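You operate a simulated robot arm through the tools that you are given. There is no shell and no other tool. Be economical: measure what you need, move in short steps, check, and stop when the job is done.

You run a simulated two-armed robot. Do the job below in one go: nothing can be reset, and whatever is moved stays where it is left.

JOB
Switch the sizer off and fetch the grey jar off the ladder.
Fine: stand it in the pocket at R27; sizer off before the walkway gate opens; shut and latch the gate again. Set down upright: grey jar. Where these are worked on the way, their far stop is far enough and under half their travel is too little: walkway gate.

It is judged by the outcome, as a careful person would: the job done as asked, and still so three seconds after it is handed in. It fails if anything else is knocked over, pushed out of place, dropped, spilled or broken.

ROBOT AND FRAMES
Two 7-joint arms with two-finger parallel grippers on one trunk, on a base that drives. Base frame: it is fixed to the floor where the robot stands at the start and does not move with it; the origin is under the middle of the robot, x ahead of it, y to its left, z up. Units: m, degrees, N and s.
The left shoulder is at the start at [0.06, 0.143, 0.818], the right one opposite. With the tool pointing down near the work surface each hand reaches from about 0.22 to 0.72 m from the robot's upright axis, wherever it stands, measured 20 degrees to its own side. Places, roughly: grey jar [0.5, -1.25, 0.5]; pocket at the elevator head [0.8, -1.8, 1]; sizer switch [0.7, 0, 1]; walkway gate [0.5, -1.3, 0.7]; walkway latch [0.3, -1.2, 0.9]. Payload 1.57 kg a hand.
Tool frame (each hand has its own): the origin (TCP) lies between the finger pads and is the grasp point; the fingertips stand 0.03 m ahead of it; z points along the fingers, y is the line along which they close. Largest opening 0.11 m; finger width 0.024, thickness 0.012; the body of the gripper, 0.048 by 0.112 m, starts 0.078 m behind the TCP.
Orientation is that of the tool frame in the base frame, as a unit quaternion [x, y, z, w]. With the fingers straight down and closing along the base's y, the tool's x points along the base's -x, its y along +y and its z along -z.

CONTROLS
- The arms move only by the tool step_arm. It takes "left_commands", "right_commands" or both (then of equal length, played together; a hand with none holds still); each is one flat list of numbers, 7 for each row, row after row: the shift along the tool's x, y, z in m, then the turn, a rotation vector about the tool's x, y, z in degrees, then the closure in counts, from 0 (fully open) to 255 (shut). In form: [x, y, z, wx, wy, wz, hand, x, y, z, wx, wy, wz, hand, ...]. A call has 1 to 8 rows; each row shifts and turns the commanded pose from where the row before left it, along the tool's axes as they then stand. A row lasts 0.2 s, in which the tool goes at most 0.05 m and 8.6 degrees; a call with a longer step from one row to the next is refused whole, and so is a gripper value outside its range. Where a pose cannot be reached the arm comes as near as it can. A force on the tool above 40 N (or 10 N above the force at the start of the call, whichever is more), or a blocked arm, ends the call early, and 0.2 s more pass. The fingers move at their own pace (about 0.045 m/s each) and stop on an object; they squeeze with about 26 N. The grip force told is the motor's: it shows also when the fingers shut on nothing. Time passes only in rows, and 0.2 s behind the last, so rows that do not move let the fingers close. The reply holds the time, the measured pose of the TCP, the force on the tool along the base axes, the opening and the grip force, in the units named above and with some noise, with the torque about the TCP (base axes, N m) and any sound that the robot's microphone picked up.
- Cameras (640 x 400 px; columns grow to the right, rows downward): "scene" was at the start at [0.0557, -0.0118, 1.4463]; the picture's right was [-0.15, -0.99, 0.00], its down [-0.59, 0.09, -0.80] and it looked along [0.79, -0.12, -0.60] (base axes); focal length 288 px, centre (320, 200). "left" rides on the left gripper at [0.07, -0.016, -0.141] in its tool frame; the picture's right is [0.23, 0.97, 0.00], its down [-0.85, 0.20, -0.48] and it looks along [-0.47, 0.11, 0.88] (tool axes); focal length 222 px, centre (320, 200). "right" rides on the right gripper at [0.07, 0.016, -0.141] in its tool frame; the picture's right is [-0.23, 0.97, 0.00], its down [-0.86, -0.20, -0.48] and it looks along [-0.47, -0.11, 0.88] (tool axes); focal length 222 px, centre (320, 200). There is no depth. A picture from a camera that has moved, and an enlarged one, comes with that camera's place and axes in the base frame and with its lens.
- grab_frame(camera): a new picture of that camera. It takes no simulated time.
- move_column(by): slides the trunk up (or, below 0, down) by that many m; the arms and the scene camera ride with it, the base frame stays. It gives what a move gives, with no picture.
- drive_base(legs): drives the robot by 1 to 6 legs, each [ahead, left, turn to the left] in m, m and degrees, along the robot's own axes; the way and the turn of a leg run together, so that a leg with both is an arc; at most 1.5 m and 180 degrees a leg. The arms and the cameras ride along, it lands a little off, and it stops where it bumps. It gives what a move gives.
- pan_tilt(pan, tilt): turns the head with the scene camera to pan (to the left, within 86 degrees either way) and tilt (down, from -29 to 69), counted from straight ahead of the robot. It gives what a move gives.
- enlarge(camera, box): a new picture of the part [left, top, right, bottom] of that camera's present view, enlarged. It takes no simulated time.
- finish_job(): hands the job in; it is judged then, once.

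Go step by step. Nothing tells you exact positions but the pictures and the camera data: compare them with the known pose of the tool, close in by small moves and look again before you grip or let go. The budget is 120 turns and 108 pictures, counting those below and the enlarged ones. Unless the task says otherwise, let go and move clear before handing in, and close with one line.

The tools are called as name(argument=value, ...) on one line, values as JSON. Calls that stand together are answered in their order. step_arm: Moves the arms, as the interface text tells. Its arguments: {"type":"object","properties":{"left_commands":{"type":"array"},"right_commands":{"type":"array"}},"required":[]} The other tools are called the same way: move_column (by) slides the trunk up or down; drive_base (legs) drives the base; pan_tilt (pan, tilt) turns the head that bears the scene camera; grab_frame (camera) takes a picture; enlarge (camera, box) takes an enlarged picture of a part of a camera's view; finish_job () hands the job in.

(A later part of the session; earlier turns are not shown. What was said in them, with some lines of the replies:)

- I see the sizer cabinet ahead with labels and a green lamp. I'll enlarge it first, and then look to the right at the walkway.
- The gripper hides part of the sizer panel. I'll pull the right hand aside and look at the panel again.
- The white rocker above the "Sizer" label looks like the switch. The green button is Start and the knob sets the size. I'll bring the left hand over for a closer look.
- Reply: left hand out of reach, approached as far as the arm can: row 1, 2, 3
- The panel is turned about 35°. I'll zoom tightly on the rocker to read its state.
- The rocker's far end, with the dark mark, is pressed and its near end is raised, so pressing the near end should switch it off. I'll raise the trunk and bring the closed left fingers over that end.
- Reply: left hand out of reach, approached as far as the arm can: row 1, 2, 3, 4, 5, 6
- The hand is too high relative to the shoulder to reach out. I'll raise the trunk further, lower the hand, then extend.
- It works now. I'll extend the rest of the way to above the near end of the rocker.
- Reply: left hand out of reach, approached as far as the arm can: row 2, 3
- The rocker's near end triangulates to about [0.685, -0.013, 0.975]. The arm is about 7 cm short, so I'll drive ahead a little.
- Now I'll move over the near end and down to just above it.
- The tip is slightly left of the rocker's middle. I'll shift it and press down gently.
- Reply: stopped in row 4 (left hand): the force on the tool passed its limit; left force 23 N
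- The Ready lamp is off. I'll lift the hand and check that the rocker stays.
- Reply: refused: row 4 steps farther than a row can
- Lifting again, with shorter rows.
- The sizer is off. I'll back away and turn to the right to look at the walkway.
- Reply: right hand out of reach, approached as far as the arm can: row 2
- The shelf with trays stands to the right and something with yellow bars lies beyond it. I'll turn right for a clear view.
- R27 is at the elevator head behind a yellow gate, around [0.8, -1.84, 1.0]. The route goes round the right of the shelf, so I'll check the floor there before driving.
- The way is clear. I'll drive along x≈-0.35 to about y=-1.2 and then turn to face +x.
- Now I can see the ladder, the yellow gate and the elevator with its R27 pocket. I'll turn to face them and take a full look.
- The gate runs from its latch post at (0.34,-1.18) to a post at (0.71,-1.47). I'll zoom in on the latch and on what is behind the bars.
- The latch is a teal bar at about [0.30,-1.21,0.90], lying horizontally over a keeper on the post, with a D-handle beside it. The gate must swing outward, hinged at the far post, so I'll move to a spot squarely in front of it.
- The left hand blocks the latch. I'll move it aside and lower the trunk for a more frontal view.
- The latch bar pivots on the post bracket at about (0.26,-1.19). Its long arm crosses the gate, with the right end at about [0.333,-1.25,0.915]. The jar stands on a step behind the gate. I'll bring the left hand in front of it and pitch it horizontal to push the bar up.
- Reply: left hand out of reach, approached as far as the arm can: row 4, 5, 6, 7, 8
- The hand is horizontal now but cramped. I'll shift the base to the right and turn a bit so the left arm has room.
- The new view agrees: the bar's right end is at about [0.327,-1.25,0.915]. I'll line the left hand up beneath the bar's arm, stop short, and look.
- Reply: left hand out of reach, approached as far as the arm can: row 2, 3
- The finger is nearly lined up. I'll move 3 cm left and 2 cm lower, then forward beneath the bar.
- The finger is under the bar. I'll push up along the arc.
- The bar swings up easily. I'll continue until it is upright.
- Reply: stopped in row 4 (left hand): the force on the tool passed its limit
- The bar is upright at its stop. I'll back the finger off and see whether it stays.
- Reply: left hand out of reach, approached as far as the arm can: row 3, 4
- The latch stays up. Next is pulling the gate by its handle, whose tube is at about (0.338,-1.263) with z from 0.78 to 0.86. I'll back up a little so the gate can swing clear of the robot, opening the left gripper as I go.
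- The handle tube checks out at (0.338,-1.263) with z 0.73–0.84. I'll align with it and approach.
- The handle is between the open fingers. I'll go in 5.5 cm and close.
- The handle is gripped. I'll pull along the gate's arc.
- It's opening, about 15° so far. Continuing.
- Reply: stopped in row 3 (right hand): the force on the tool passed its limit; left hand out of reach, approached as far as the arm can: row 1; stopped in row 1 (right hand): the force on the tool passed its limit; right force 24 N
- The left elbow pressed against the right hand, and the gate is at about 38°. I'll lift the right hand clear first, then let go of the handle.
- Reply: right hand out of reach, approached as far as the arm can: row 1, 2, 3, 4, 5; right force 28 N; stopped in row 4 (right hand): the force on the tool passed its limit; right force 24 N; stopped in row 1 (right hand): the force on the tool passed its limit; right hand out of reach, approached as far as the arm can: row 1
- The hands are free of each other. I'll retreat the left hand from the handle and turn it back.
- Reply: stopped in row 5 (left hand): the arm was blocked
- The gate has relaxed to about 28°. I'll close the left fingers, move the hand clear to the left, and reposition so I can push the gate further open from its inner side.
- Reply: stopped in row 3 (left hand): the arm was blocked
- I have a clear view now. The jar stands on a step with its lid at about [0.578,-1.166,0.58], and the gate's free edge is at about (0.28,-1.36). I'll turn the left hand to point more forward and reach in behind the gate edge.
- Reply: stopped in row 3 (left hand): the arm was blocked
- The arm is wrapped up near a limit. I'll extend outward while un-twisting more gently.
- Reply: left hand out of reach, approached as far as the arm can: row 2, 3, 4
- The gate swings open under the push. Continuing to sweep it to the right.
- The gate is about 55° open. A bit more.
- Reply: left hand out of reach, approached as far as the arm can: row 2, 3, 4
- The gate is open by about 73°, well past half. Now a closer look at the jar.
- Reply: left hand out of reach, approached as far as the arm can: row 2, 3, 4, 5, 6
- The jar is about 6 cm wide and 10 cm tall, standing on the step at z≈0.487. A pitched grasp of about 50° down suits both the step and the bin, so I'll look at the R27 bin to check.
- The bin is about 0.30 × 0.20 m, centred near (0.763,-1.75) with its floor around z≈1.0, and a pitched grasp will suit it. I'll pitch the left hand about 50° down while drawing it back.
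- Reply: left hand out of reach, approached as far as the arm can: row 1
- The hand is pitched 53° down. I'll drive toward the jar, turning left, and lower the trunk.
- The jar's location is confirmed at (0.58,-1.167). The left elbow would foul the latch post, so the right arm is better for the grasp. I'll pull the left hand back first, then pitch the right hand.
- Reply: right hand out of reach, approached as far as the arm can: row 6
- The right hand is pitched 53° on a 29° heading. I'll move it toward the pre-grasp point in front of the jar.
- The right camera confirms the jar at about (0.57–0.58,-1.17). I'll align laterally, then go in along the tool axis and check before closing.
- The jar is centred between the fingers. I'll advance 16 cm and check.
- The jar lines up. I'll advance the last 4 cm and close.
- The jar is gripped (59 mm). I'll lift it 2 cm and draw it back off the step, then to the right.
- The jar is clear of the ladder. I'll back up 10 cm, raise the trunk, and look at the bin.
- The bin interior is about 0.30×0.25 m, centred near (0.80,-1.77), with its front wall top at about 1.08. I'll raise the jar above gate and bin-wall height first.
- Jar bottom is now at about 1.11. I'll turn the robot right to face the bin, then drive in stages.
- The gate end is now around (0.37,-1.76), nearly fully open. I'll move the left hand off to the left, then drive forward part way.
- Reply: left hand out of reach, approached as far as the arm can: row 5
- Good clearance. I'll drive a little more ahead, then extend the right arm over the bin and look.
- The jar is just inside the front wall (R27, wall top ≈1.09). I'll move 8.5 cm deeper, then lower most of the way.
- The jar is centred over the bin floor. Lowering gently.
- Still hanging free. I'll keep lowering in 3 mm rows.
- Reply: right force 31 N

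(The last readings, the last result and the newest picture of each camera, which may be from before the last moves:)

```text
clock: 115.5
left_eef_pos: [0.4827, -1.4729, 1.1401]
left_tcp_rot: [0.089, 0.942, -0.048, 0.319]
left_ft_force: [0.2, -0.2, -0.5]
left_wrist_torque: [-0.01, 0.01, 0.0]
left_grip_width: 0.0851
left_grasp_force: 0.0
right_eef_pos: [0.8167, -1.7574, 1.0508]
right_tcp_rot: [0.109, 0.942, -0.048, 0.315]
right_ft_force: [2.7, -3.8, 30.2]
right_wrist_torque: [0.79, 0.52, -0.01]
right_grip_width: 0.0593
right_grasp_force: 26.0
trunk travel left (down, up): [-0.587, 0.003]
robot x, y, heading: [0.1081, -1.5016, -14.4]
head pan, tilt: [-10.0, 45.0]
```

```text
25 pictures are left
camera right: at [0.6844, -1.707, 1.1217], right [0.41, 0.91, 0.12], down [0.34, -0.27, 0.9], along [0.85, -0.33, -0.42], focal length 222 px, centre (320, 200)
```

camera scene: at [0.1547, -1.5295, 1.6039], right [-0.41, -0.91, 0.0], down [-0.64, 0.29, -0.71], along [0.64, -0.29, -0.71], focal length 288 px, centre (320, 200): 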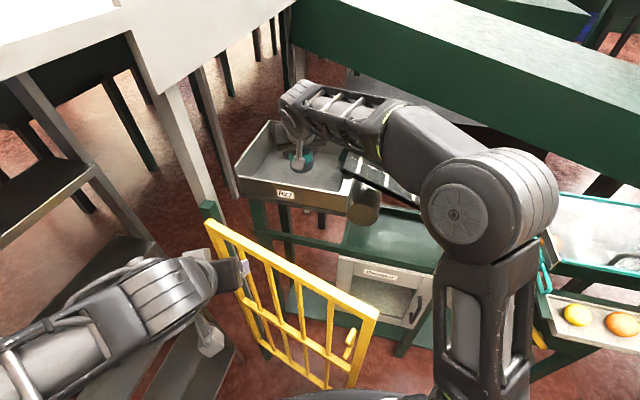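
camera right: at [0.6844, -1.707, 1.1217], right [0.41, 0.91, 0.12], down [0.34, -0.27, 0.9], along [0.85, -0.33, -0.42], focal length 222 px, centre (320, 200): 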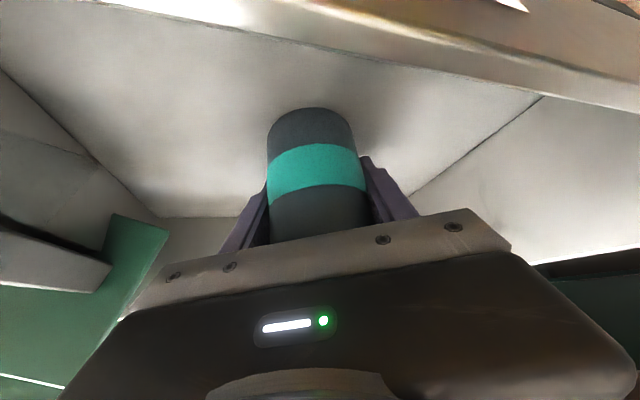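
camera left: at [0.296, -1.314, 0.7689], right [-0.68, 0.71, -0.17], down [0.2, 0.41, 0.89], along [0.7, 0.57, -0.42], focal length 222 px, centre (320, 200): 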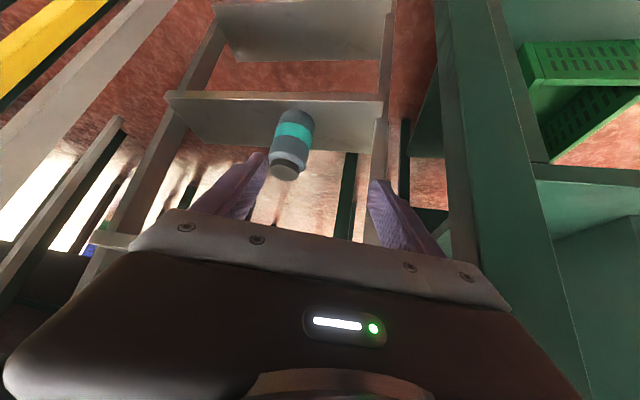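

The jar is on the floor of the pocket. I'll ease the pressure, open, and retreat along the tool axis.

step_arm(right_commands=[-0.0024, 0, -0.0032, 0, 0, 0, 255, 0, 0, 0, 0, 0, 0, 200, 0, 0, 0, 0, 0, 0, 50, 0, 0, 0, 0, 0, 0, 50, 0, 0, 0, 0, 0, 0, 50])

step_arm(right_commands=[0, 0, -0.03, 0, 0, 0, 50, 0, 0, -0.04, 0, 0, 0, 50, 0, 0, -0.04, 0, 0, 0, 50, 0, 0, -0.04, 0, 0, 0, 50])

enlarge(camera="scene", box=[220, 60, 400, 220])

```text
clock: 116.7
left_eef_pos: [0.4847, -1.4727, 1.1391]
left_tcp_rot: [0.089, 0.943, -0.049, 0.318]
left_ft_force: [-0.2, 0.2, -0.2]
left_wrist_torque: [0.0, 0.0, 0.01]
left_grip_width: 0.0848
left_grasp_force: 0.0
right_eef_pos: [0.8139, -1.7566, 1.0475]
right_tcp_rot: [0.108, 0.944, -0.049, 0.309]
right_ft_force: [-2.1, 0.2, 4.8]
right_wrist_torque: [-0.03, 0.04, 0.0]
right_grip_width: 0.0885
right_grasp_force: 0.0
trunk travel left (down, up): [-0.587, 0.003]
robot x, y, heading: [0.1125, -1.5, -14.4]
head pan, tilt: [-10.0, 45.0]
```

```text
clock: 117.7
left_eef_pos: [0.483, -1.4729, 1.1396]
left_tcp_rot: [0.089, 0.942, -0.049, 0.318]
left_ft_force: [0.3, -0.8, 0.1]
left_wrist_torque: [0.03, -0.04, -0.04]
left_grip_width: 0.0851
left_grasp_force: 0.0
right_eef_pos: [0.7264, -1.733, 1.1691]
right_tcp_rot: [0.109, 0.944, -0.049, 0.309]
right_ft_force: [0.6, 0.4, 0.4]
right_wrist_torque: [-0.02, -0.04, -0.03]
right_grip_width: 0.0887
right_grasp_force: 0.0
trunk travel left (down, up): [-0.587, 0.003]
robot x, y, heading: [0.11, -1.5048, -14.4]
head pan, tilt: [-10.0, 45.0]
```

```text
2.50 times, centred on (310, 140) of scene
camera zoom: at [0.1528, -1.5291, 1.604], right [-0.41, -0.91, 0.0], down [-0.64, 0.29, -0.71], along [0.64, -0.29, -0.71], focal length 719 px, centre (345, 350)
```

zoom: 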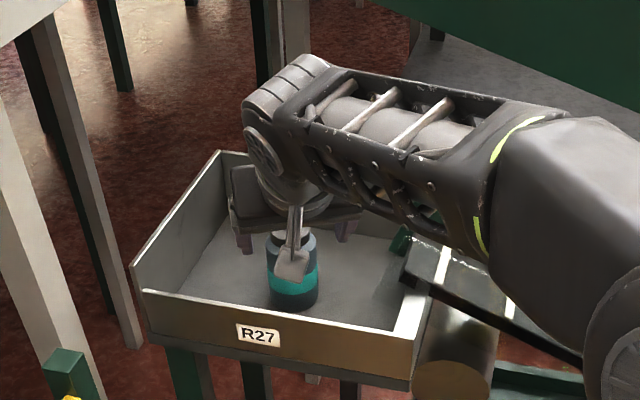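

The jar stands upright in R27. Now I'll back off to swing the gate shut with the right hand hooked over its top rail from the outer side.

drive_base(legs=[[-0.2, -0.1, 0]])

step_arm(right_commands=[0, 0, 0, 0, 7.5, 0, 255, 0, 0, 0, 0, 7.5, 0, 255, 0, 0, 0, 0, 7.5, 0, 255, 0, 0, 0, 0, 7.5, 0, 255, 0, 0, 0, 0, 6.5, 0, 255])

grab_frame(camera="scene")

```text
clock: 119.4
left_eef_pos: [0.2554, -1.5207, 1.139]
left_tcp_rot: [0.09, 0.943, -0.049, 0.318]
left_ft_force: [1.0, 0.6, -0.3]
left_wrist_torque: [0.06, -0.02, -0.03]
left_grip_width: 0.0853
left_grasp_force: 0.0
right_eef_pos: [0.497, -1.7836, 1.1695]
right_tcp_rot: [0.11, 0.943, -0.049, 0.31]
right_ft_force: [-0.5, -0.5, -0.2]
right_wrist_torque: [-0.01, -0.03, 0.0]
right_grip_width: 0.0884
right_grasp_force: 0.1
trunk travel left (down, up): [-0.587, 0.003]
robot x, y, heading: [-0.1207, -1.552, -14.5]
head pan, tilt: [-10.0, 45.0]
```

```text
clock: 120.6
left_eef_pos: [0.2558, -1.521, 1.1377]
left_tcp_rot: [0.089, 0.943, -0.048, 0.317]
left_ft_force: [0.4, 0.5, -0.1]
left_wrist_torque: [-0.02, 0.03, 0.0]
left_grip_width: 0.0852
left_grasp_force: 0.1
right_eef_pos: [0.489, -1.7775, 1.1684]
right_tcp_rot: [0.116, 0.987, -0.027, 0.105]
right_ft_force: [1.1, -1.5, 0.9]
right_wrist_torque: [0.0, -0.01, -0.01]
right_grip_width: 0.0
right_grasp_force: 9.7
right hand out of reach, approached as far as the arm can: row 4, 5
trunk travel left (down, up): [-0.587, 0.003]
robot x, y, heading: [-0.12, -1.5498, -14.5]
head pan, tilt: [-10.0, 45.0]
```

```text
23 pictures are left
camera scene: at [-0.075, -1.5766, 1.6039], right [-0.41, -0.91, 0.0], down [-0.64, 0.29, -0.71], along [0.64, -0.29, -0.71], focal length 288 px, centre (320, 200)
```

scene: 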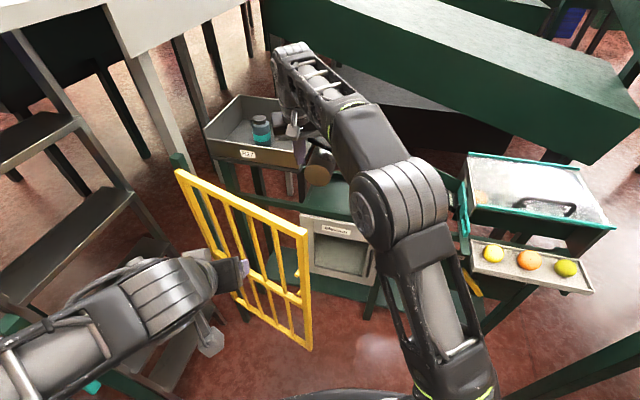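

The jar is standing well in the bin. The gate end is at about (0.32,-1.72) and my right hand is on its outer side. I'll move the left hand out of the way and lower the right closed fingers behind the top rail.

step_arm(left_commands=[0.02, 0.03, -0.015, 0, 0, 0, 255, 0.02, 0.035, -0.015, 0, 0, 0, 255, 0.02, 0.035, -0.015, 0, 0, 0, 255, 0.02, 0.035, -0.015, 0, 0, 0, 255, 0, 0.04, 0, 0, 0, 0, 255], right_commands=[0.01, 0.001, 0.0455, 0, 0, 0, 255, 0.01, 0.001, 0.0455, 0, 0, 0, 255, 0.01, 0.001, 0.0455, 0, 0, 0, 255, 0, 0, 0, 0, 0, 0, 255, 0, 0, 0, 0, 0, 0, 255])

grab_frame(camera="scene")

```text
clock: 121.8
left_eef_pos: [0.2204, -1.3378, 1.184]
left_tcp_rot: [0.09, 0.943, -0.049, 0.318]
left_ft_force: [0.3, -0.4, 0.4]
left_wrist_torque: [0.03, 0.01, -0.05]
left_grip_width: 0.0
left_grasp_force: 11.3
left hand out of reach, approached as far as the arm can: row 1, 2, 3, 4
right_eef_pos: [0.4857, -1.7809, 1.0261]
right_tcp_rot: [0.116, 0.987, -0.028, 0.106]
right_ft_force: [0.2, 1.3, 0.1]
right_wrist_torque: [0.01, 0.01, -0.01]
right_grip_width: 0.0001
right_grasp_force: 21.8
trunk travel left (down, up): [-0.587, 0.003]
robot x, y, heading: [-0.1174, -1.5498, -14.4]
head pan, tilt: [-10.0, 45.0]
```

```text
22 pictures are left
camera scene: at [-0.0756, -1.5771, 1.604], right [-0.41, -0.91, 0.0], down [-0.64, 0.29, -0.71], along [0.64, -0.29, -0.71], focal length 288 px, centre (320, 200)
```

scene: 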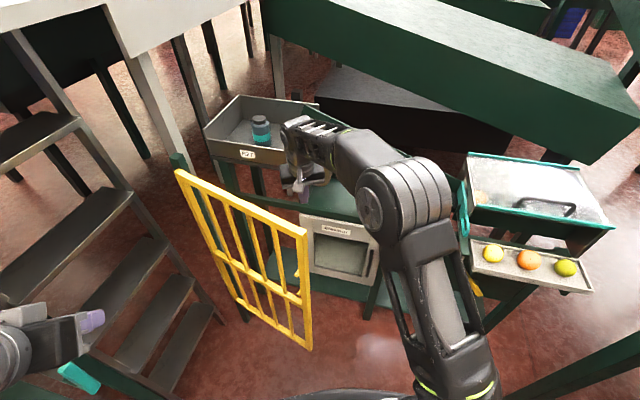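

Now I'll pull the gate round toward closed.

step_arm(right_commands=[0.0253, 0.0273, -0.0064, 0, 0, 0, 255, 0.0253, 0.0273, -0.0064, 0, 0, 0, 255, 0.0253, 0.0273, -0.0064, 0, 0, 0, 255, 0.0266, 0.0284, -0.0066, 0, 0, 0, 255, 0.0266, 0.0284, -0.0066, 0, 0, 0, 255, 0.016, 0.0263, -0.0043, 0, 0, 0, 255, 0.016, 0.0263, -0.0043, 0, 0, 0, 255])

grab_frame(camera="scene")

```text
clock: 123.4
left_eef_pos: [0.2203, -1.3372, 1.184]
left_tcp_rot: [0.088, 0.943, -0.049, 0.318]
left_ft_force: [-1.3, 0.5, 0.0]
left_wrist_torque: [0.01, -0.01, -0.01]
left_grip_width: 0.0
left_grasp_force: 21.1
right_eef_pos: [0.3701, -1.5511, 1.028]
right_tcp_rot: [0.116, 0.987, -0.029, 0.107]
right_ft_force: [0.3, -0.2, -0.1]
right_wrist_torque: [-0.03, 0.0, -0.02]
right_grip_width: 0.0
right_grasp_force: 21.0
trunk travel left (down, up): [-0.587, 0.003]
robot x, y, heading: [-0.1193, -1.5536, -14.5]
head pan, tilt: [-10.0, 45.0]
```

```text
21 pictures are left
camera scene: at [-0.0759, -1.5756, 1.604], right [-0.41, -0.91, 0.0], down [-0.64, 0.29, -0.71], along [0.64, -0.29, -0.71], focal length 288 px, centre (320, 200)
```

scene: 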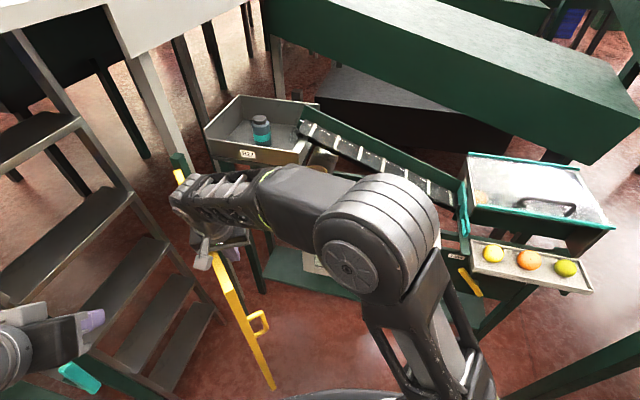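

The gate follows. I'll continue a bit further.

step_arm(right_commands=[0.0115, 0.0259, -0.0033, 0, 0, 0, 255, 0.0115, 0.0259, -0.0033, 0, 0, 0, 255, 0.0065, 0.0302, -0.0023, 0, 0, 0, 255, 0.0065, 0.0302, -0.0023, 0, 0, 0, 255])

pan_tilt(pan=25, tilt=45)

grab_frame(camera="scene")

```text
clock: 124.4
left_eef_pos: [0.2205, -1.336, 1.1833]
left_tcp_rot: [0.089, 0.943, -0.048, 0.318]
left_ft_force: [-1.2, -0.5, 0.5]
left_wrist_torque: [-0.03, 0.01, 0.03]
left_grip_width: 0.0001
left_grasp_force: 21.0
right_eef_pos: [0.3611, -1.4332, 1.0274]
right_tcp_rot: [0.117, 0.987, -0.028, 0.107]
right_ft_force: [0.1, -0.5, -0.1]
right_wrist_torque: [0.0, 0.02, 0.02]
right_grip_width: 0.0003
right_grasp_force: 21.3
trunk travel left (down, up): [-0.587, 0.003]
robot x, y, heading: [-0.1209, -1.5523, -14.4]
head pan, tilt: [-10.0, 45.0]
```

```text
clock: 125.4
left_eef_pos: [0.2195, -1.3383, 1.183]
left_tcp_rot: [0.089, 0.943, -0.048, 0.318]
left_ft_force: [0.6, -0.6, -0.1]
left_wrist_torque: [0.01, 0.02, -0.01]
left_grip_width: 0.0002
left_grasp_force: 22.0
right_eef_pos: [0.3619, -1.4347, 1.0277]
right_tcp_rot: [0.117, 0.987, -0.027, 0.106]
right_ft_force: [1.0, 0.7, 0.5]
right_wrist_torque: [0.02, 0.01, 0.0]
right_grip_width: 0.0
right_grasp_force: 21.5
trunk travel left (down, up): [-0.587, 0.003]
robot x, y, heading: [-0.1175, -1.5498, -14.5]
head pan, tilt: [25.0, 45.0]
```

```text
20 pictures are left
camera scene: at [-0.0696, -1.5282, 1.604], right [0.18, -0.98, 0.0], down [-0.7, -0.13, -0.71], along [0.7, 0.13, -0.71], focal length 288 px, centre (320, 200)
```

scene: 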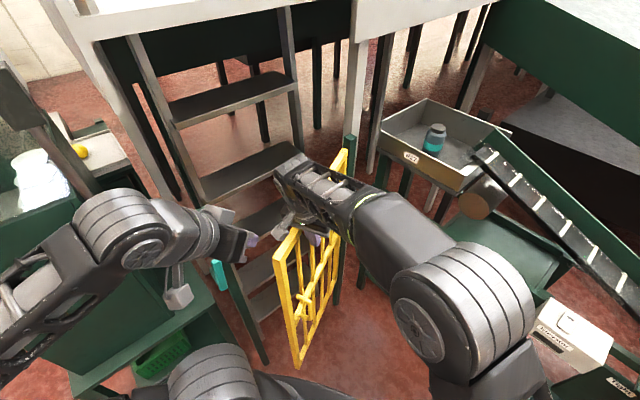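

The gate is roughly 30° from shut. I'll push it the rest of the way with the right hand.

step_arm(right_commands=[0.0021, 0.0313, -0.0015, 0, 0, 0, 255, 0.0021, 0.0313, -0.0015, 0, 0, 0, 255, -0.004, 0.0308, 0, 0, 0, 0, 255, -0.004, 0.0308, 0, 0, 0, 0, 255])

step_arm(right_commands=[-0.009, 0.029, 0.001, 0, 0, 0, 255, -0.009, 0.029, 0.001, 0, 0, 0, 255])

grab_frame(camera="scene")

```text
clock: 126.4
left_eef_pos: [0.2191, -1.338, 1.184]
left_tcp_rot: [0.089, 0.943, -0.048, 0.318]
left_ft_force: [-0.3, -0.3, 0.3]
left_wrist_torque: [-0.02, -0.01, 0.0]
left_grip_width: 0.0
left_grasp_force: 21.4
right_eef_pos: [0.3837, -1.3438, 1.0286]
right_tcp_rot: [0.116, 0.987, -0.028, 0.105]
right_ft_force: [0.7, -0.2, 0.4]
right_wrist_torque: [0.02, 0.01, -0.01]
right_grip_width: 0.0
right_grasp_force: 21.0
right hand out of reach, approached as far as the arm can: row 4
trunk travel left (down, up): [-0.587, 0.003]
robot x, y, heading: [-0.1215, -1.5507, -14.6]
head pan, tilt: [25.0, 45.0]
```

```text
clock: 127.0
left_eef_pos: [0.2193, -1.3376, 1.1835]
left_tcp_rot: [0.09, 0.942, -0.049, 0.318]
left_ft_force: [0.1, 0.9, 0.5]
left_wrist_torque: [-0.01, 0.04, 0.01]
left_grip_width: 0.0
left_grasp_force: 21.0
right_eef_pos: [0.385, -1.3428, 1.0278]
right_tcp_rot: [0.116, 0.987, -0.028, 0.106]
right_ft_force: [-0.5, -0.2, 0.2]
right_wrist_torque: [-0.02, 0.03, -0.03]
right_grip_width: 0.0
right_grasp_force: 21.6
right hand out of reach, approached as far as the arm can: row 1, 2
trunk travel left (down, up): [-0.587, 0.003]
robot x, y, heading: [-0.1235, -1.552, -14.6]
head pan, tilt: [25.0, 45.0]
```

```text
19 pictures are left
camera scene: at [-0.0695, -1.5279, 1.6039], right [0.18, -0.98, 0.0], down [-0.7, -0.13, -0.71], along [0.7, 0.13, -0.71], focal length 288 px, centre (320, 200)
```

scene: 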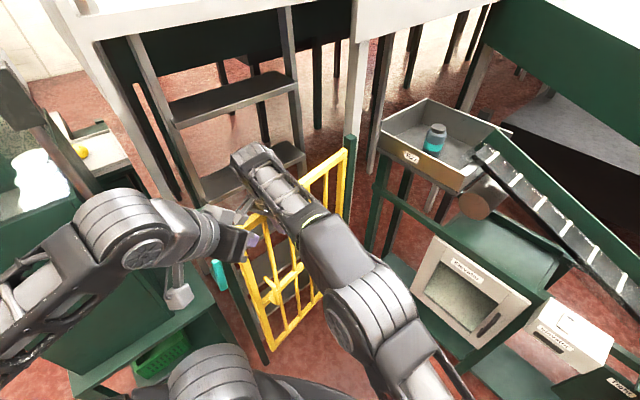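

The gate is nearly shut, but both arms are at their limits here. I'll lift the right hand off, bring it back, and reposition the base facing the gate to finish closing and latch.

step_arm(right_commands=[0.005, -0.02, -0.03, 0, 0, 0, 255, 0.005, -0.02, -0.04, 0, 0, 0, 255, 0.005, -0.02, -0.04, 0, 0, 0, 255, 0.005, -0.045, 0, 0, 0, 0, 255, 0.005, -0.045, 0, 0, 0, 0, 255, 0, -0.045, 0, 0, 0, 0, 255, 0, -0.045, 0, 0, 0, 0, 255, 0, -0.045, 0, 0, 0, 0, 255])

drive_base(legs=[[-0.03, -0.13, 0], [0, 0, 48]])

pan_tilt(pan=10, tilt=42)

grab_frame(camera="scene")

```text
clock: 128.8
left_eef_pos: [0.2194, -1.3396, 1.1836]
left_tcp_rot: [0.09, 0.942, -0.049, 0.318]
left_ft_force: [0.4, -0.6, -0.4]
left_wrist_torque: [0.04, 0.04, 0.02]
left_grip_width: 0.0001
left_grasp_force: 20.8
right_eef_pos: [0.2759, -1.6016, 1.1289]
right_tcp_rot: [0.116, 0.987, -0.027, 0.106]
right_ft_force: [0.0, -0.1, 1.1]
right_wrist_torque: [0.03, -0.02, 0.04]
right_grip_width: 0.0
right_grasp_force: 21.8
right hand out of reach, approached as far as the arm can: row 3
trunk travel left (down, up): [-0.587, 0.003]
robot x, y, heading: [-0.1236, -1.553, -14.5]
head pan, tilt: [25.0, 45.0]
```

```text
clock: 132.3
left_eef_pos: [-0.1126, -1.2727, 1.1835]
left_tcp_rot: [-0.301, 0.898, 0.084, 0.309]
left_ft_force: [0.0, -0.1, -0.3]
left_wrist_torque: [0.0, 0.0, 0.0]
left_grip_width: 0.0
left_grasp_force: 21.2
right_eef_pos: [0.119, -1.4042, 1.1306]
right_tcp_rot: [-0.295, 0.949, 0.018, 0.109]
right_ft_force: [0.0, 0.8, 0.6]
right_wrist_torque: [-0.01, 0.01, 0.04]
right_grip_width: 0.0
right_grasp_force: 21.6
trunk travel left (down, up): [-0.587, 0.003]
robot x, y, heading: [-0.1815, -1.6658, 33.3]
head pan, tilt: [25.0, 45.0]
```

```text
clock: 133.1
left_eef_pos: [-0.1126, -1.2724, 1.184]
left_tcp_rot: [-0.301, 0.898, 0.086, 0.31]
left_ft_force: [0.4, -0.6, -0.2]
left_wrist_torque: [-0.06, -0.01, -0.01]
left_grip_width: 0.0
left_grasp_force: 21.5
right_eef_pos: [0.1204, -1.4055, 1.1295]
right_tcp_rot: [-0.295, 0.949, 0.018, 0.109]
right_ft_force: [0.5, -0.5, 0.6]
right_wrist_torque: [0.02, -0.02, 0.01]
right_grip_width: 0.0001
right_grasp_force: 21.2
trunk travel left (down, up): [-0.587, 0.003]
robot x, y, heading: [-0.1816, -1.6678, 33.4]
head pan, tilt: [10.0, 42.0]
```

```text
18 pictures are left
camera scene: at [-0.146, -1.6249, 1.6083], right [0.69, -0.73, 0.0], down [-0.49, -0.46, -0.74], along [0.54, 0.51, -0.67], focal length 288 px, centre (320, 200)
```

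scene: 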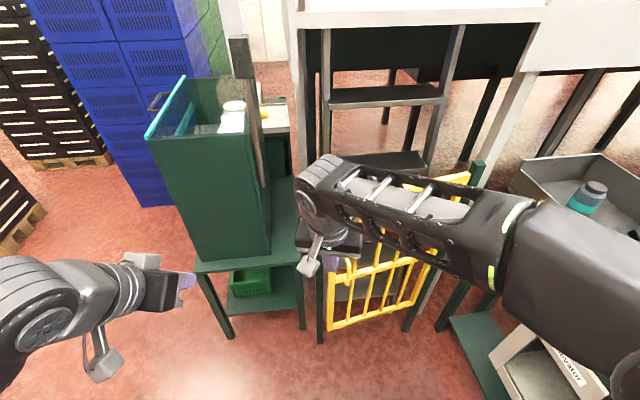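

The right hand will push the gate shut. I'll move it in front of the rail's outer side and lower it.

step_arm(right_commands=[-0.0363, -0.0163, 0.0086, 0, 0, 0, 255, -0.0363, -0.0163, 0.0086, 0, 0, 0, 255, -0.0363, -0.0163, 0.0086, 0, 0, 0, 255, -0.0363, -0.0163, 0.0086, 0, 0, 0, 255, -0.0363, -0.0163, 0.0086, 0, 0, 0, 255, 0.007, 0.001, 0.033, 0, 0, 0, 255, 0.007, 0.001, 0.033, 0, 0, 0, 255, 0.007, 0.001, 0.033, 0, 0, 0, 255])

grab_frame(camera="scene")

```text
clock: 134.8
left_eef_pos: [-0.1116, -1.2702, 1.1842]
left_tcp_rot: [-0.301, 0.898, 0.084, 0.309]
left_ft_force: [0.3, -0.1, 0.5]
left_wrist_torque: [-0.01, -0.02, -0.01]
left_grip_width: 0.0
left_grasp_force: 21.8
right_eef_pos: [0.3199, -1.3649, 1.029]
right_tcp_rot: [-0.295, 0.949, 0.018, 0.108]
right_ft_force: [-0.3, 0.3, 0.4]
right_wrist_torque: [-0.03, 0.01, 0.01]
right_grip_width: 0.0
right_grasp_force: 20.9
trunk travel left (down, up): [-0.587, 0.003]
robot x, y, heading: [-0.1822, -1.6663, 33.7]
head pan, tilt: [10.0, 42.0]
```

```text
17 pictures are left
camera scene: at [-0.1458, -1.6246, 1.6083], right [0.69, -0.73, 0.0], down [-0.49, -0.46, -0.74], along [0.54, 0.51, -0.67], focal length 288 px, centre (320, 200)
```

scene: 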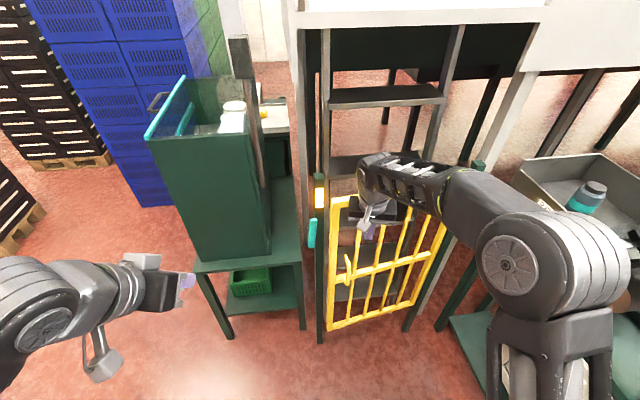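

The finger is in front of the top rail. Pushing it shut.

step_arm(right_commands=[-0.0355, 0.0045, 0.0078, 0, 0, 0, 255, -0.0355, 0.0045, 0.0078, 0, 0, 0, 255, -0.0355, 0.0045, 0.0078, 0, 0, 0, 255, -0.02, 0.003, 0.0044, 0, 0, 0, 255, -0.01, 0.002, 0.002, 0, 0, 0, 255])

enlarge(camera="scene", box=[290, 150, 470, 340])

```text
clock: 136.1
left_eef_pos: [-0.1151, -1.2746, 1.1847]
left_tcp_rot: [-0.301, 0.897, 0.085, 0.312]
left_ft_force: [-1.3, -1.2, 0.1]
left_wrist_torque: [0.02, -0.02, 0.0]
left_grip_width: 0.0
left_grasp_force: 21.1
right_eef_pos: [0.4131, -1.2877, 1.0286]
right_tcp_rot: [-0.296, 0.949, 0.016, 0.104]
right_ft_force: [-20.3, -19.5, -0.9]
right_wrist_torque: [-0.54, 0.58, 0.18]
right_grip_width: 0.0
right_grasp_force: 21.3
right hand out of reach, approached as far as the arm can: row 5
trunk travel left (down, up): [-0.587, 0.003]
robot x, y, heading: [-0.1815, -1.6648, 33.5]
head pan, tilt: [10.0, 42.0]
```

```text
2.11 times, centred on (380, 245) of scene
camera zoom: at [-0.1495, -1.6285, 1.6084], right [0.69, -0.73, 0.0], down [-0.48, -0.46, -0.75], along [0.54, 0.51, -0.67], focal length 606 px, centre (194, 105)
```

zoom: 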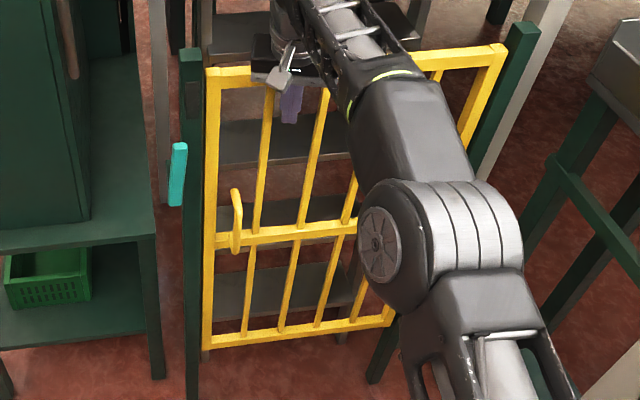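

The gate is shut against its stop, with the bar still upright at the left of the post. Next, the left hand goes to the left side of the bar, approaching from above.

step_arm(left_commands=[-0.0219, -0.0116, 0.0384, 0, 0, 0, 255, -0.0219, -0.0116, 0.0384, 0, 0, 0, 255, -0.0219, -0.0116, 0.0384, 0, 0, 0, 255, -0.0219, -0.0116, 0.0384, 0, 0, 0, 255, -0.0219, -0.0116, 0.0384, 0, 0, 0, 255, -0.0219, -0.0116, 0.0384, 0, 0, 0, 255, -0.0219, -0.0116, 0.0384, 0, 0, 0, 255])

grab_frame(camera="scene")

```text
clock: 137.7
left_eef_pos: [0.1631, -1.1752, 1.0687]
left_tcp_rot: [-0.302, 0.898, 0.084, 0.31]
left_ft_force: [0.0, -0.1, 1.4]
left_wrist_torque: [-0.02, -0.03, 0.01]
left_grip_width: 0.0
left_grasp_force: 21.2
right_eef_pos: [0.414, -1.2868, 1.0293]
right_tcp_rot: [-0.294, 0.95, 0.013, 0.103]
right_ft_force: [-5.8, -7.2, 3.6]
right_wrist_torque: [-0.12, 0.11, 0.05]
right_grip_width: 0.0002
right_grasp_force: 21.3
trunk travel left (down, up): [-0.587, 0.003]
robot x, y, heading: [-0.1801, -1.6698, 33.4]
head pan, tilt: [10.0, 42.0]
stopped in row 7 (right hand): the force on the tool passed its limit (the readings are from after the stop); the commanded pose is now the measured one
```

```text
15 pictures are left
camera scene: at [-0.1478, -1.6265, 1.6087], right [0.69, -0.73, 0.0], down [-0.48, -0.46, -0.74], along [0.54, 0.51, -0.67], focal length 288 px, centre (320, 200)
```

scene: 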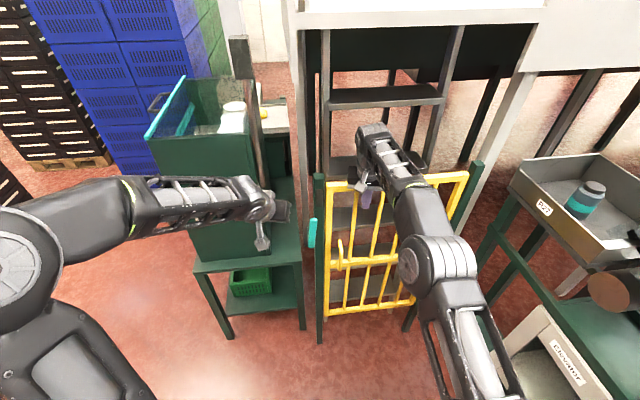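

The left hand is just left of the bar. I'll lower it beside the bar, then push right.

step_arm(left_commands=[0.006, -0.0045, 0.0454, 0, 0, 0, 255, 0.006, -0.0045, 0.0454, 0, 0, 0, 255, -0.0064, -0.0389, 0.0066, 0, 0, 0, 255])

enlarge(camera="scene", box=[240, 180, 380, 280])

```text
clock: 138.5
left_eef_pos: [0.2382, -1.1839, 0.9876]
left_tcp_rot: [-0.302, 0.897, 0.085, 0.312]
left_ft_force: [0.0, 0.6, 0.9]
left_wrist_torque: [0.0, 0.0, 0.01]
left_grip_width: 0.0
left_grasp_force: 21.2
right_eef_pos: [0.4137, -1.2869, 1.0281]
right_tcp_rot: [-0.295, 0.95, 0.015, 0.103]
right_ft_force: [-9.6, -11.5, 4.6]
right_wrist_torque: [-0.2, 0.24, 0.08]
right_grip_width: 0.0002
right_grasp_force: 21.1
trunk travel left (down, up): [-0.587, 0.003]
robot x, y, heading: [-0.1786, -1.6661, 33.5]
head pan, tilt: [10.0, 42.0]
```

```text
4.00 times, centred on (310, 230) of scene
camera zoom: at [-0.1475, -1.6274, 1.6084], right [0.69, -0.73, 0.0], down [-0.48, -0.46, -0.74], along [0.54, 0.51, -0.67], focal length 1151 px, centre (360, 80)
```

zoom: 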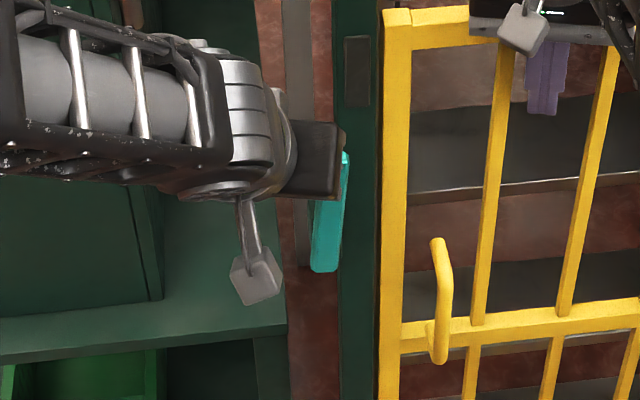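

step_arm(left_commands=[-0.0048, -0.0292, 0.005, 0, 0, 0, 255, -0.0048, -0.0292, 0.005, 0, 0, 0, 255])

enlarge(camera="scene", box=[240, 180, 380, 280])

```text
clock: 139.1
left_eef_pos: [0.284, -1.2227, 0.9888]
left_tcp_rot: [-0.3, 0.898, 0.084, 0.311]
left_ft_force: [0.3, 0.1, -0.3]
left_wrist_torque: [0.02, 0.04, 0.02]
left_grip_width: 0.0002
left_grasp_force: 21.6
right_eef_pos: [0.414, -1.2866, 1.028]
right_tcp_rot: [-0.294, 0.95, 0.014, 0.103]
right_ft_force: [-11.1, -12.1, 3.6]
right_wrist_torque: [-0.27, 0.24, 0.04]
right_grip_width: 0.0
right_grasp_force: 20.9
trunk travel left (down, up): [-0.587, 0.003]
robot x, y, heading: [-0.1821, -1.6652, 33.6]
head pan, tilt: [10.0, 42.0]
```

```text
4.00 times, centred on (310, 230) of scene
camera zoom: at [-0.1475, -1.6274, 1.6084], right [0.69, -0.73, 0.0], down [-0.48, -0.46, -0.74], along [0.54, 0.51, -0.67], focal length 1151 px, centre (360, 80)
```

zoom: 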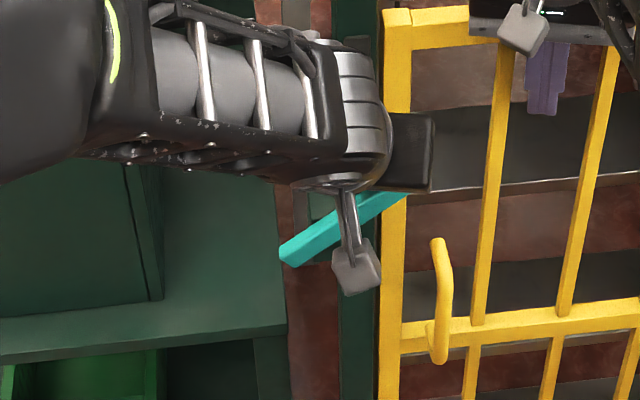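

The bar is about 35° above horizontal. I'll press it down onto its stop.

step_arm(left_commands=[0.0076, -0.009, 0.0136, 0, 0, 0, 255, 0.0091, 0, 0.012, 0, 0, 0, 255])

enlarge(camera="scene", box=[240, 180, 380, 280])

```text
clock: 139.7
left_eef_pos: [0.2922, -1.23, 0.9598]
left_tcp_rot: [-0.3, 0.898, 0.084, 0.311]
left_ft_force: [0.6, -0.2, 1.5]
left_wrist_torque: [-0.02, -0.05, -0.01]
left_grip_width: 0.0001
left_grasp_force: 21.0
right_eef_pos: [0.4145, -1.2861, 1.0267]
right_tcp_rot: [-0.295, 0.95, 0.013, 0.103]
right_ft_force: [-11.0, -11.3, 2.3]
right_wrist_torque: [-0.31, 0.32, 0.07]
right_grip_width: 0.0001
right_grasp_force: 21.4
trunk travel left (down, up): [-0.587, 0.003]
robot x, y, heading: [-0.1811, -1.6684, 33.6]
head pan, tilt: [10.0, 42.0]
```

```text
4.00 times, centred on (310, 230) of scene
camera zoom: at [-0.1476, -1.6271, 1.6084], right [0.69, -0.73, 0.0], down [-0.48, -0.46, -0.74], along [0.54, 0.51, -0.67], focal length 1151 px, centre (360, 80)
```

zoom: 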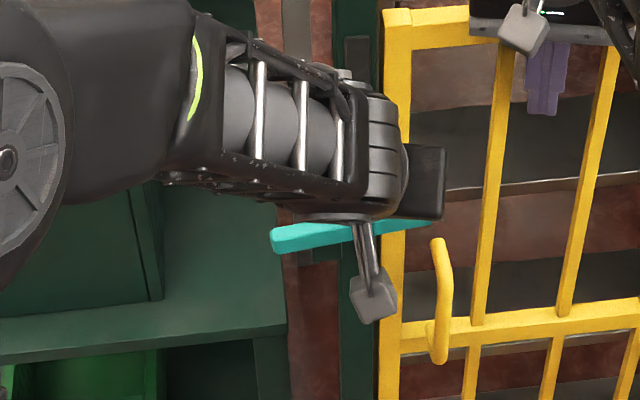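

Almost horizontal. A little further until I feel the stop.

step_arm(left_commands=[0.0036, 0, 0.0048, 0, 0, 0, 255, 0.0036, 0, 0.0048, 0, 0, 0, 255])

```text
clock: 140.3
left_eef_pos: [0.2917, -1.2289, 0.9531]
left_tcp_rot: [-0.301, 0.896, 0.085, 0.315]
left_ft_force: [-11.1, -4.6, 37.1]
left_wrist_torque: [0.13, 0.12, 0.06]
left_grip_width: 0.0
left_grasp_force: 21.1
right_eef_pos: [0.4137, -1.287, 1.0304]
right_tcp_rot: [-0.296, 0.949, 0.016, 0.106]
right_ft_force: [-0.5, -2.3, -2.8]
right_wrist_torque: [-0.12, 0.05, -0.04]
right_grip_width: 0.0001
right_grasp_force: 21.8
trunk travel left (down, up): [-0.587, 0.003]
robot x, y, heading: [-0.1826, -1.6655, 33.4]
head pan, tilt: [10.0, 42.0]
```

The bar is firmly at its stop. I'll retreat both hands and check.

step_arm(left_commands=[0, 0, -0.03, 0, 0, 0, 255, 0, 0, -0.04, 0, 0, 0, 255, 0, 0, -0.04, 0, 0, 0, 255, 0, 0.02, -0.04, 0, 0, 0, 255, 0, 0.03, -0.035, 0, 0, 0, 255, 0, 0.03, -0.035, 0, 0, 0, 255], right_commands=[0.02, 0, 0, 0, 0, 0, 255, 0.03, 0, 0, 0, 0, 0, 255, 0.03, -0.02, -0.02, 0, 0, 0, 255, 0.02, -0.02, -0.035, 0, 0, 0, 255, 0.02, -0.02, -0.035, 0, 0, 0, 255, 0.02, -0.03, -0.02, 0, 0, 0, 255])

grab_frame(camera="scene")

enlarge(camera="scene", box=[270, 170, 430, 270])

```text
clock: 141.7
left_eef_pos: [0.1291, -1.2377, 1.1195]
left_tcp_rot: [-0.301, 0.898, 0.084, 0.31]
left_ft_force: [0.2, -0.3, 0.7]
left_wrist_torque: [0.03, 0.0, -0.01]
left_grip_width: 0.0001
left_grasp_force: 21.4
right_eef_pos: [0.3352, -1.4485, 1.1114]
right_tcp_rot: [-0.295, 0.95, 0.014, 0.103]
right_ft_force: [0.0, 0.0, 0.7]
right_wrist_torque: [0.01, -0.03, -0.02]
right_grip_width: 0.0
right_grasp_force: 21.1
trunk travel left (down, up): [-0.587, 0.003]
robot x, y, heading: [-0.1817, -1.6648, 33.4]
head pan, tilt: [10.0, 42.0]
```

```text
11 pictures are left
camera scene: at [-0.1475, -1.6264, 1.6083], right [0.69, -0.73, 0.0], down [-0.48, -0.46, -0.74], along [0.54, 0.51, -0.67], focal length 288 px, centre (320, 200)
```

scene: 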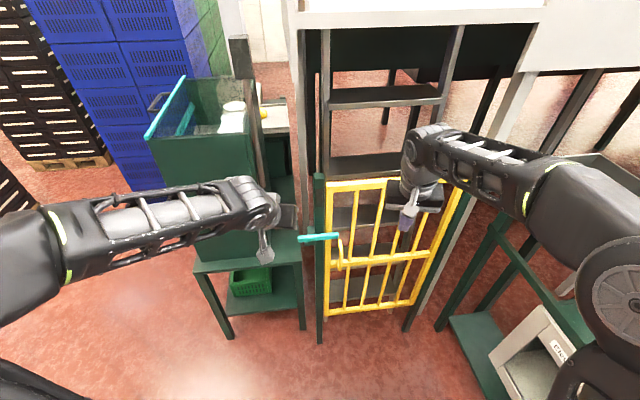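

```text
4.00 times, centred on (350, 220) of scene
camera zoom: at [-0.1475, -1.6264, 1.6083], right [0.69, -0.73, 0.0], down [-0.48, -0.46, -0.74], along [0.54, 0.51, -0.67], focal length 1151 px, centre (200, 120)
```

zoom: 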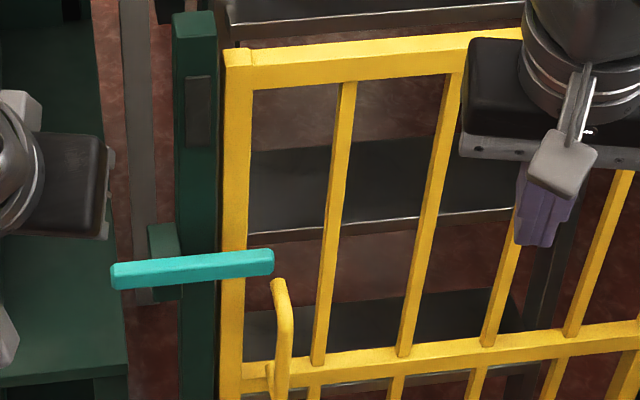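

The gate is shut, the bar lies across it as before, and the amber gate lamp is dark again. I'll back off a little and do a last check of the jar.

drive_base(legs=[[-0.2, 0, 0]])

pan_tilt(pan=-35, tilt=30)

grab_frame(camera="scene")

```text
clock: 143.3
left_eef_pos: [-0.0384, -1.3508, 1.1193]
left_tcp_rot: [-0.301, 0.898, 0.084, 0.31]
left_ft_force: [-0.4, 0.6, 0.7]
left_wrist_torque: [0.02, -0.02, 0.01]
left_grip_width: 0.0
left_grasp_force: 22.0
right_eef_pos: [0.168, -1.5591, 1.1108]
right_tcp_rot: [-0.294, 0.95, 0.013, 0.103]
right_ft_force: [0.2, 0.1, 0.5]
right_wrist_torque: [0.05, -0.03, -0.01]
right_grip_width: 0.0001
right_grasp_force: 21.5
trunk travel left (down, up): [-0.587, 0.003]
robot x, y, heading: [-0.3484, -1.7777, 33.4]
head pan, tilt: [10.0, 42.0]
```

```text
clock: 144.4
left_eef_pos: [-0.0379, -1.3499, 1.1197]
left_tcp_rot: [-0.302, 0.898, 0.083, 0.309]
left_ft_force: [-0.4, 0.5, 0.1]
left_wrist_torque: [-0.02, 0.0, 0.03]
left_grip_width: 0.0
left_grasp_force: 21.4
right_eef_pos: [0.1679, -1.5592, 1.111]
right_tcp_rot: [-0.294, 0.95, 0.012, 0.102]
right_ft_force: [-0.3, 0.3, -0.2]
right_wrist_torque: [0.01, -0.02, 0.03]
right_grip_width: 0.0
right_grasp_force: 21.6
trunk travel left (down, up): [-0.587, 0.003]
robot x, y, heading: [-0.3504, -1.7766, 33.1]
head pan, tilt: [-35.0, 30.0]
```

```text
9 pictures are left
camera scene: at [-0.2851, -1.7963, 1.6266], right [-0.03, -1.0, 0.0], down [-0.5, 0.01, -0.87], along [0.87, -0.02, -0.5], focal length 288 px, centre (320, 200)
```

scene: 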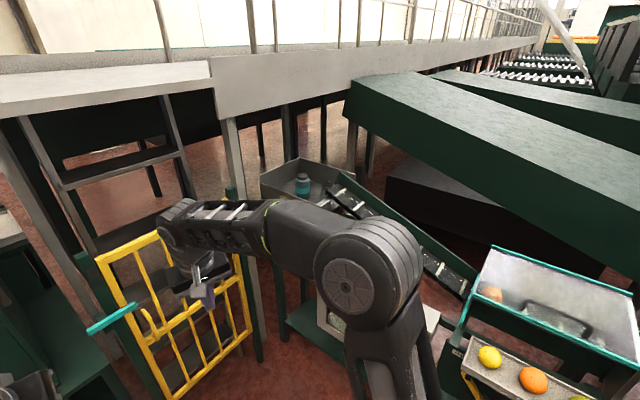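

The jar stands upright in the R27 bin, the gate is shut with the latch bar across it, the sizer is off, and both hands are clear. Handing in.

finish_job()

```text
The job is handed in.
```

I switched the sizer off first, took the grey jar off the ladder and stood it upright in the R27 pocket, then shut the walkway gate and latched it again.
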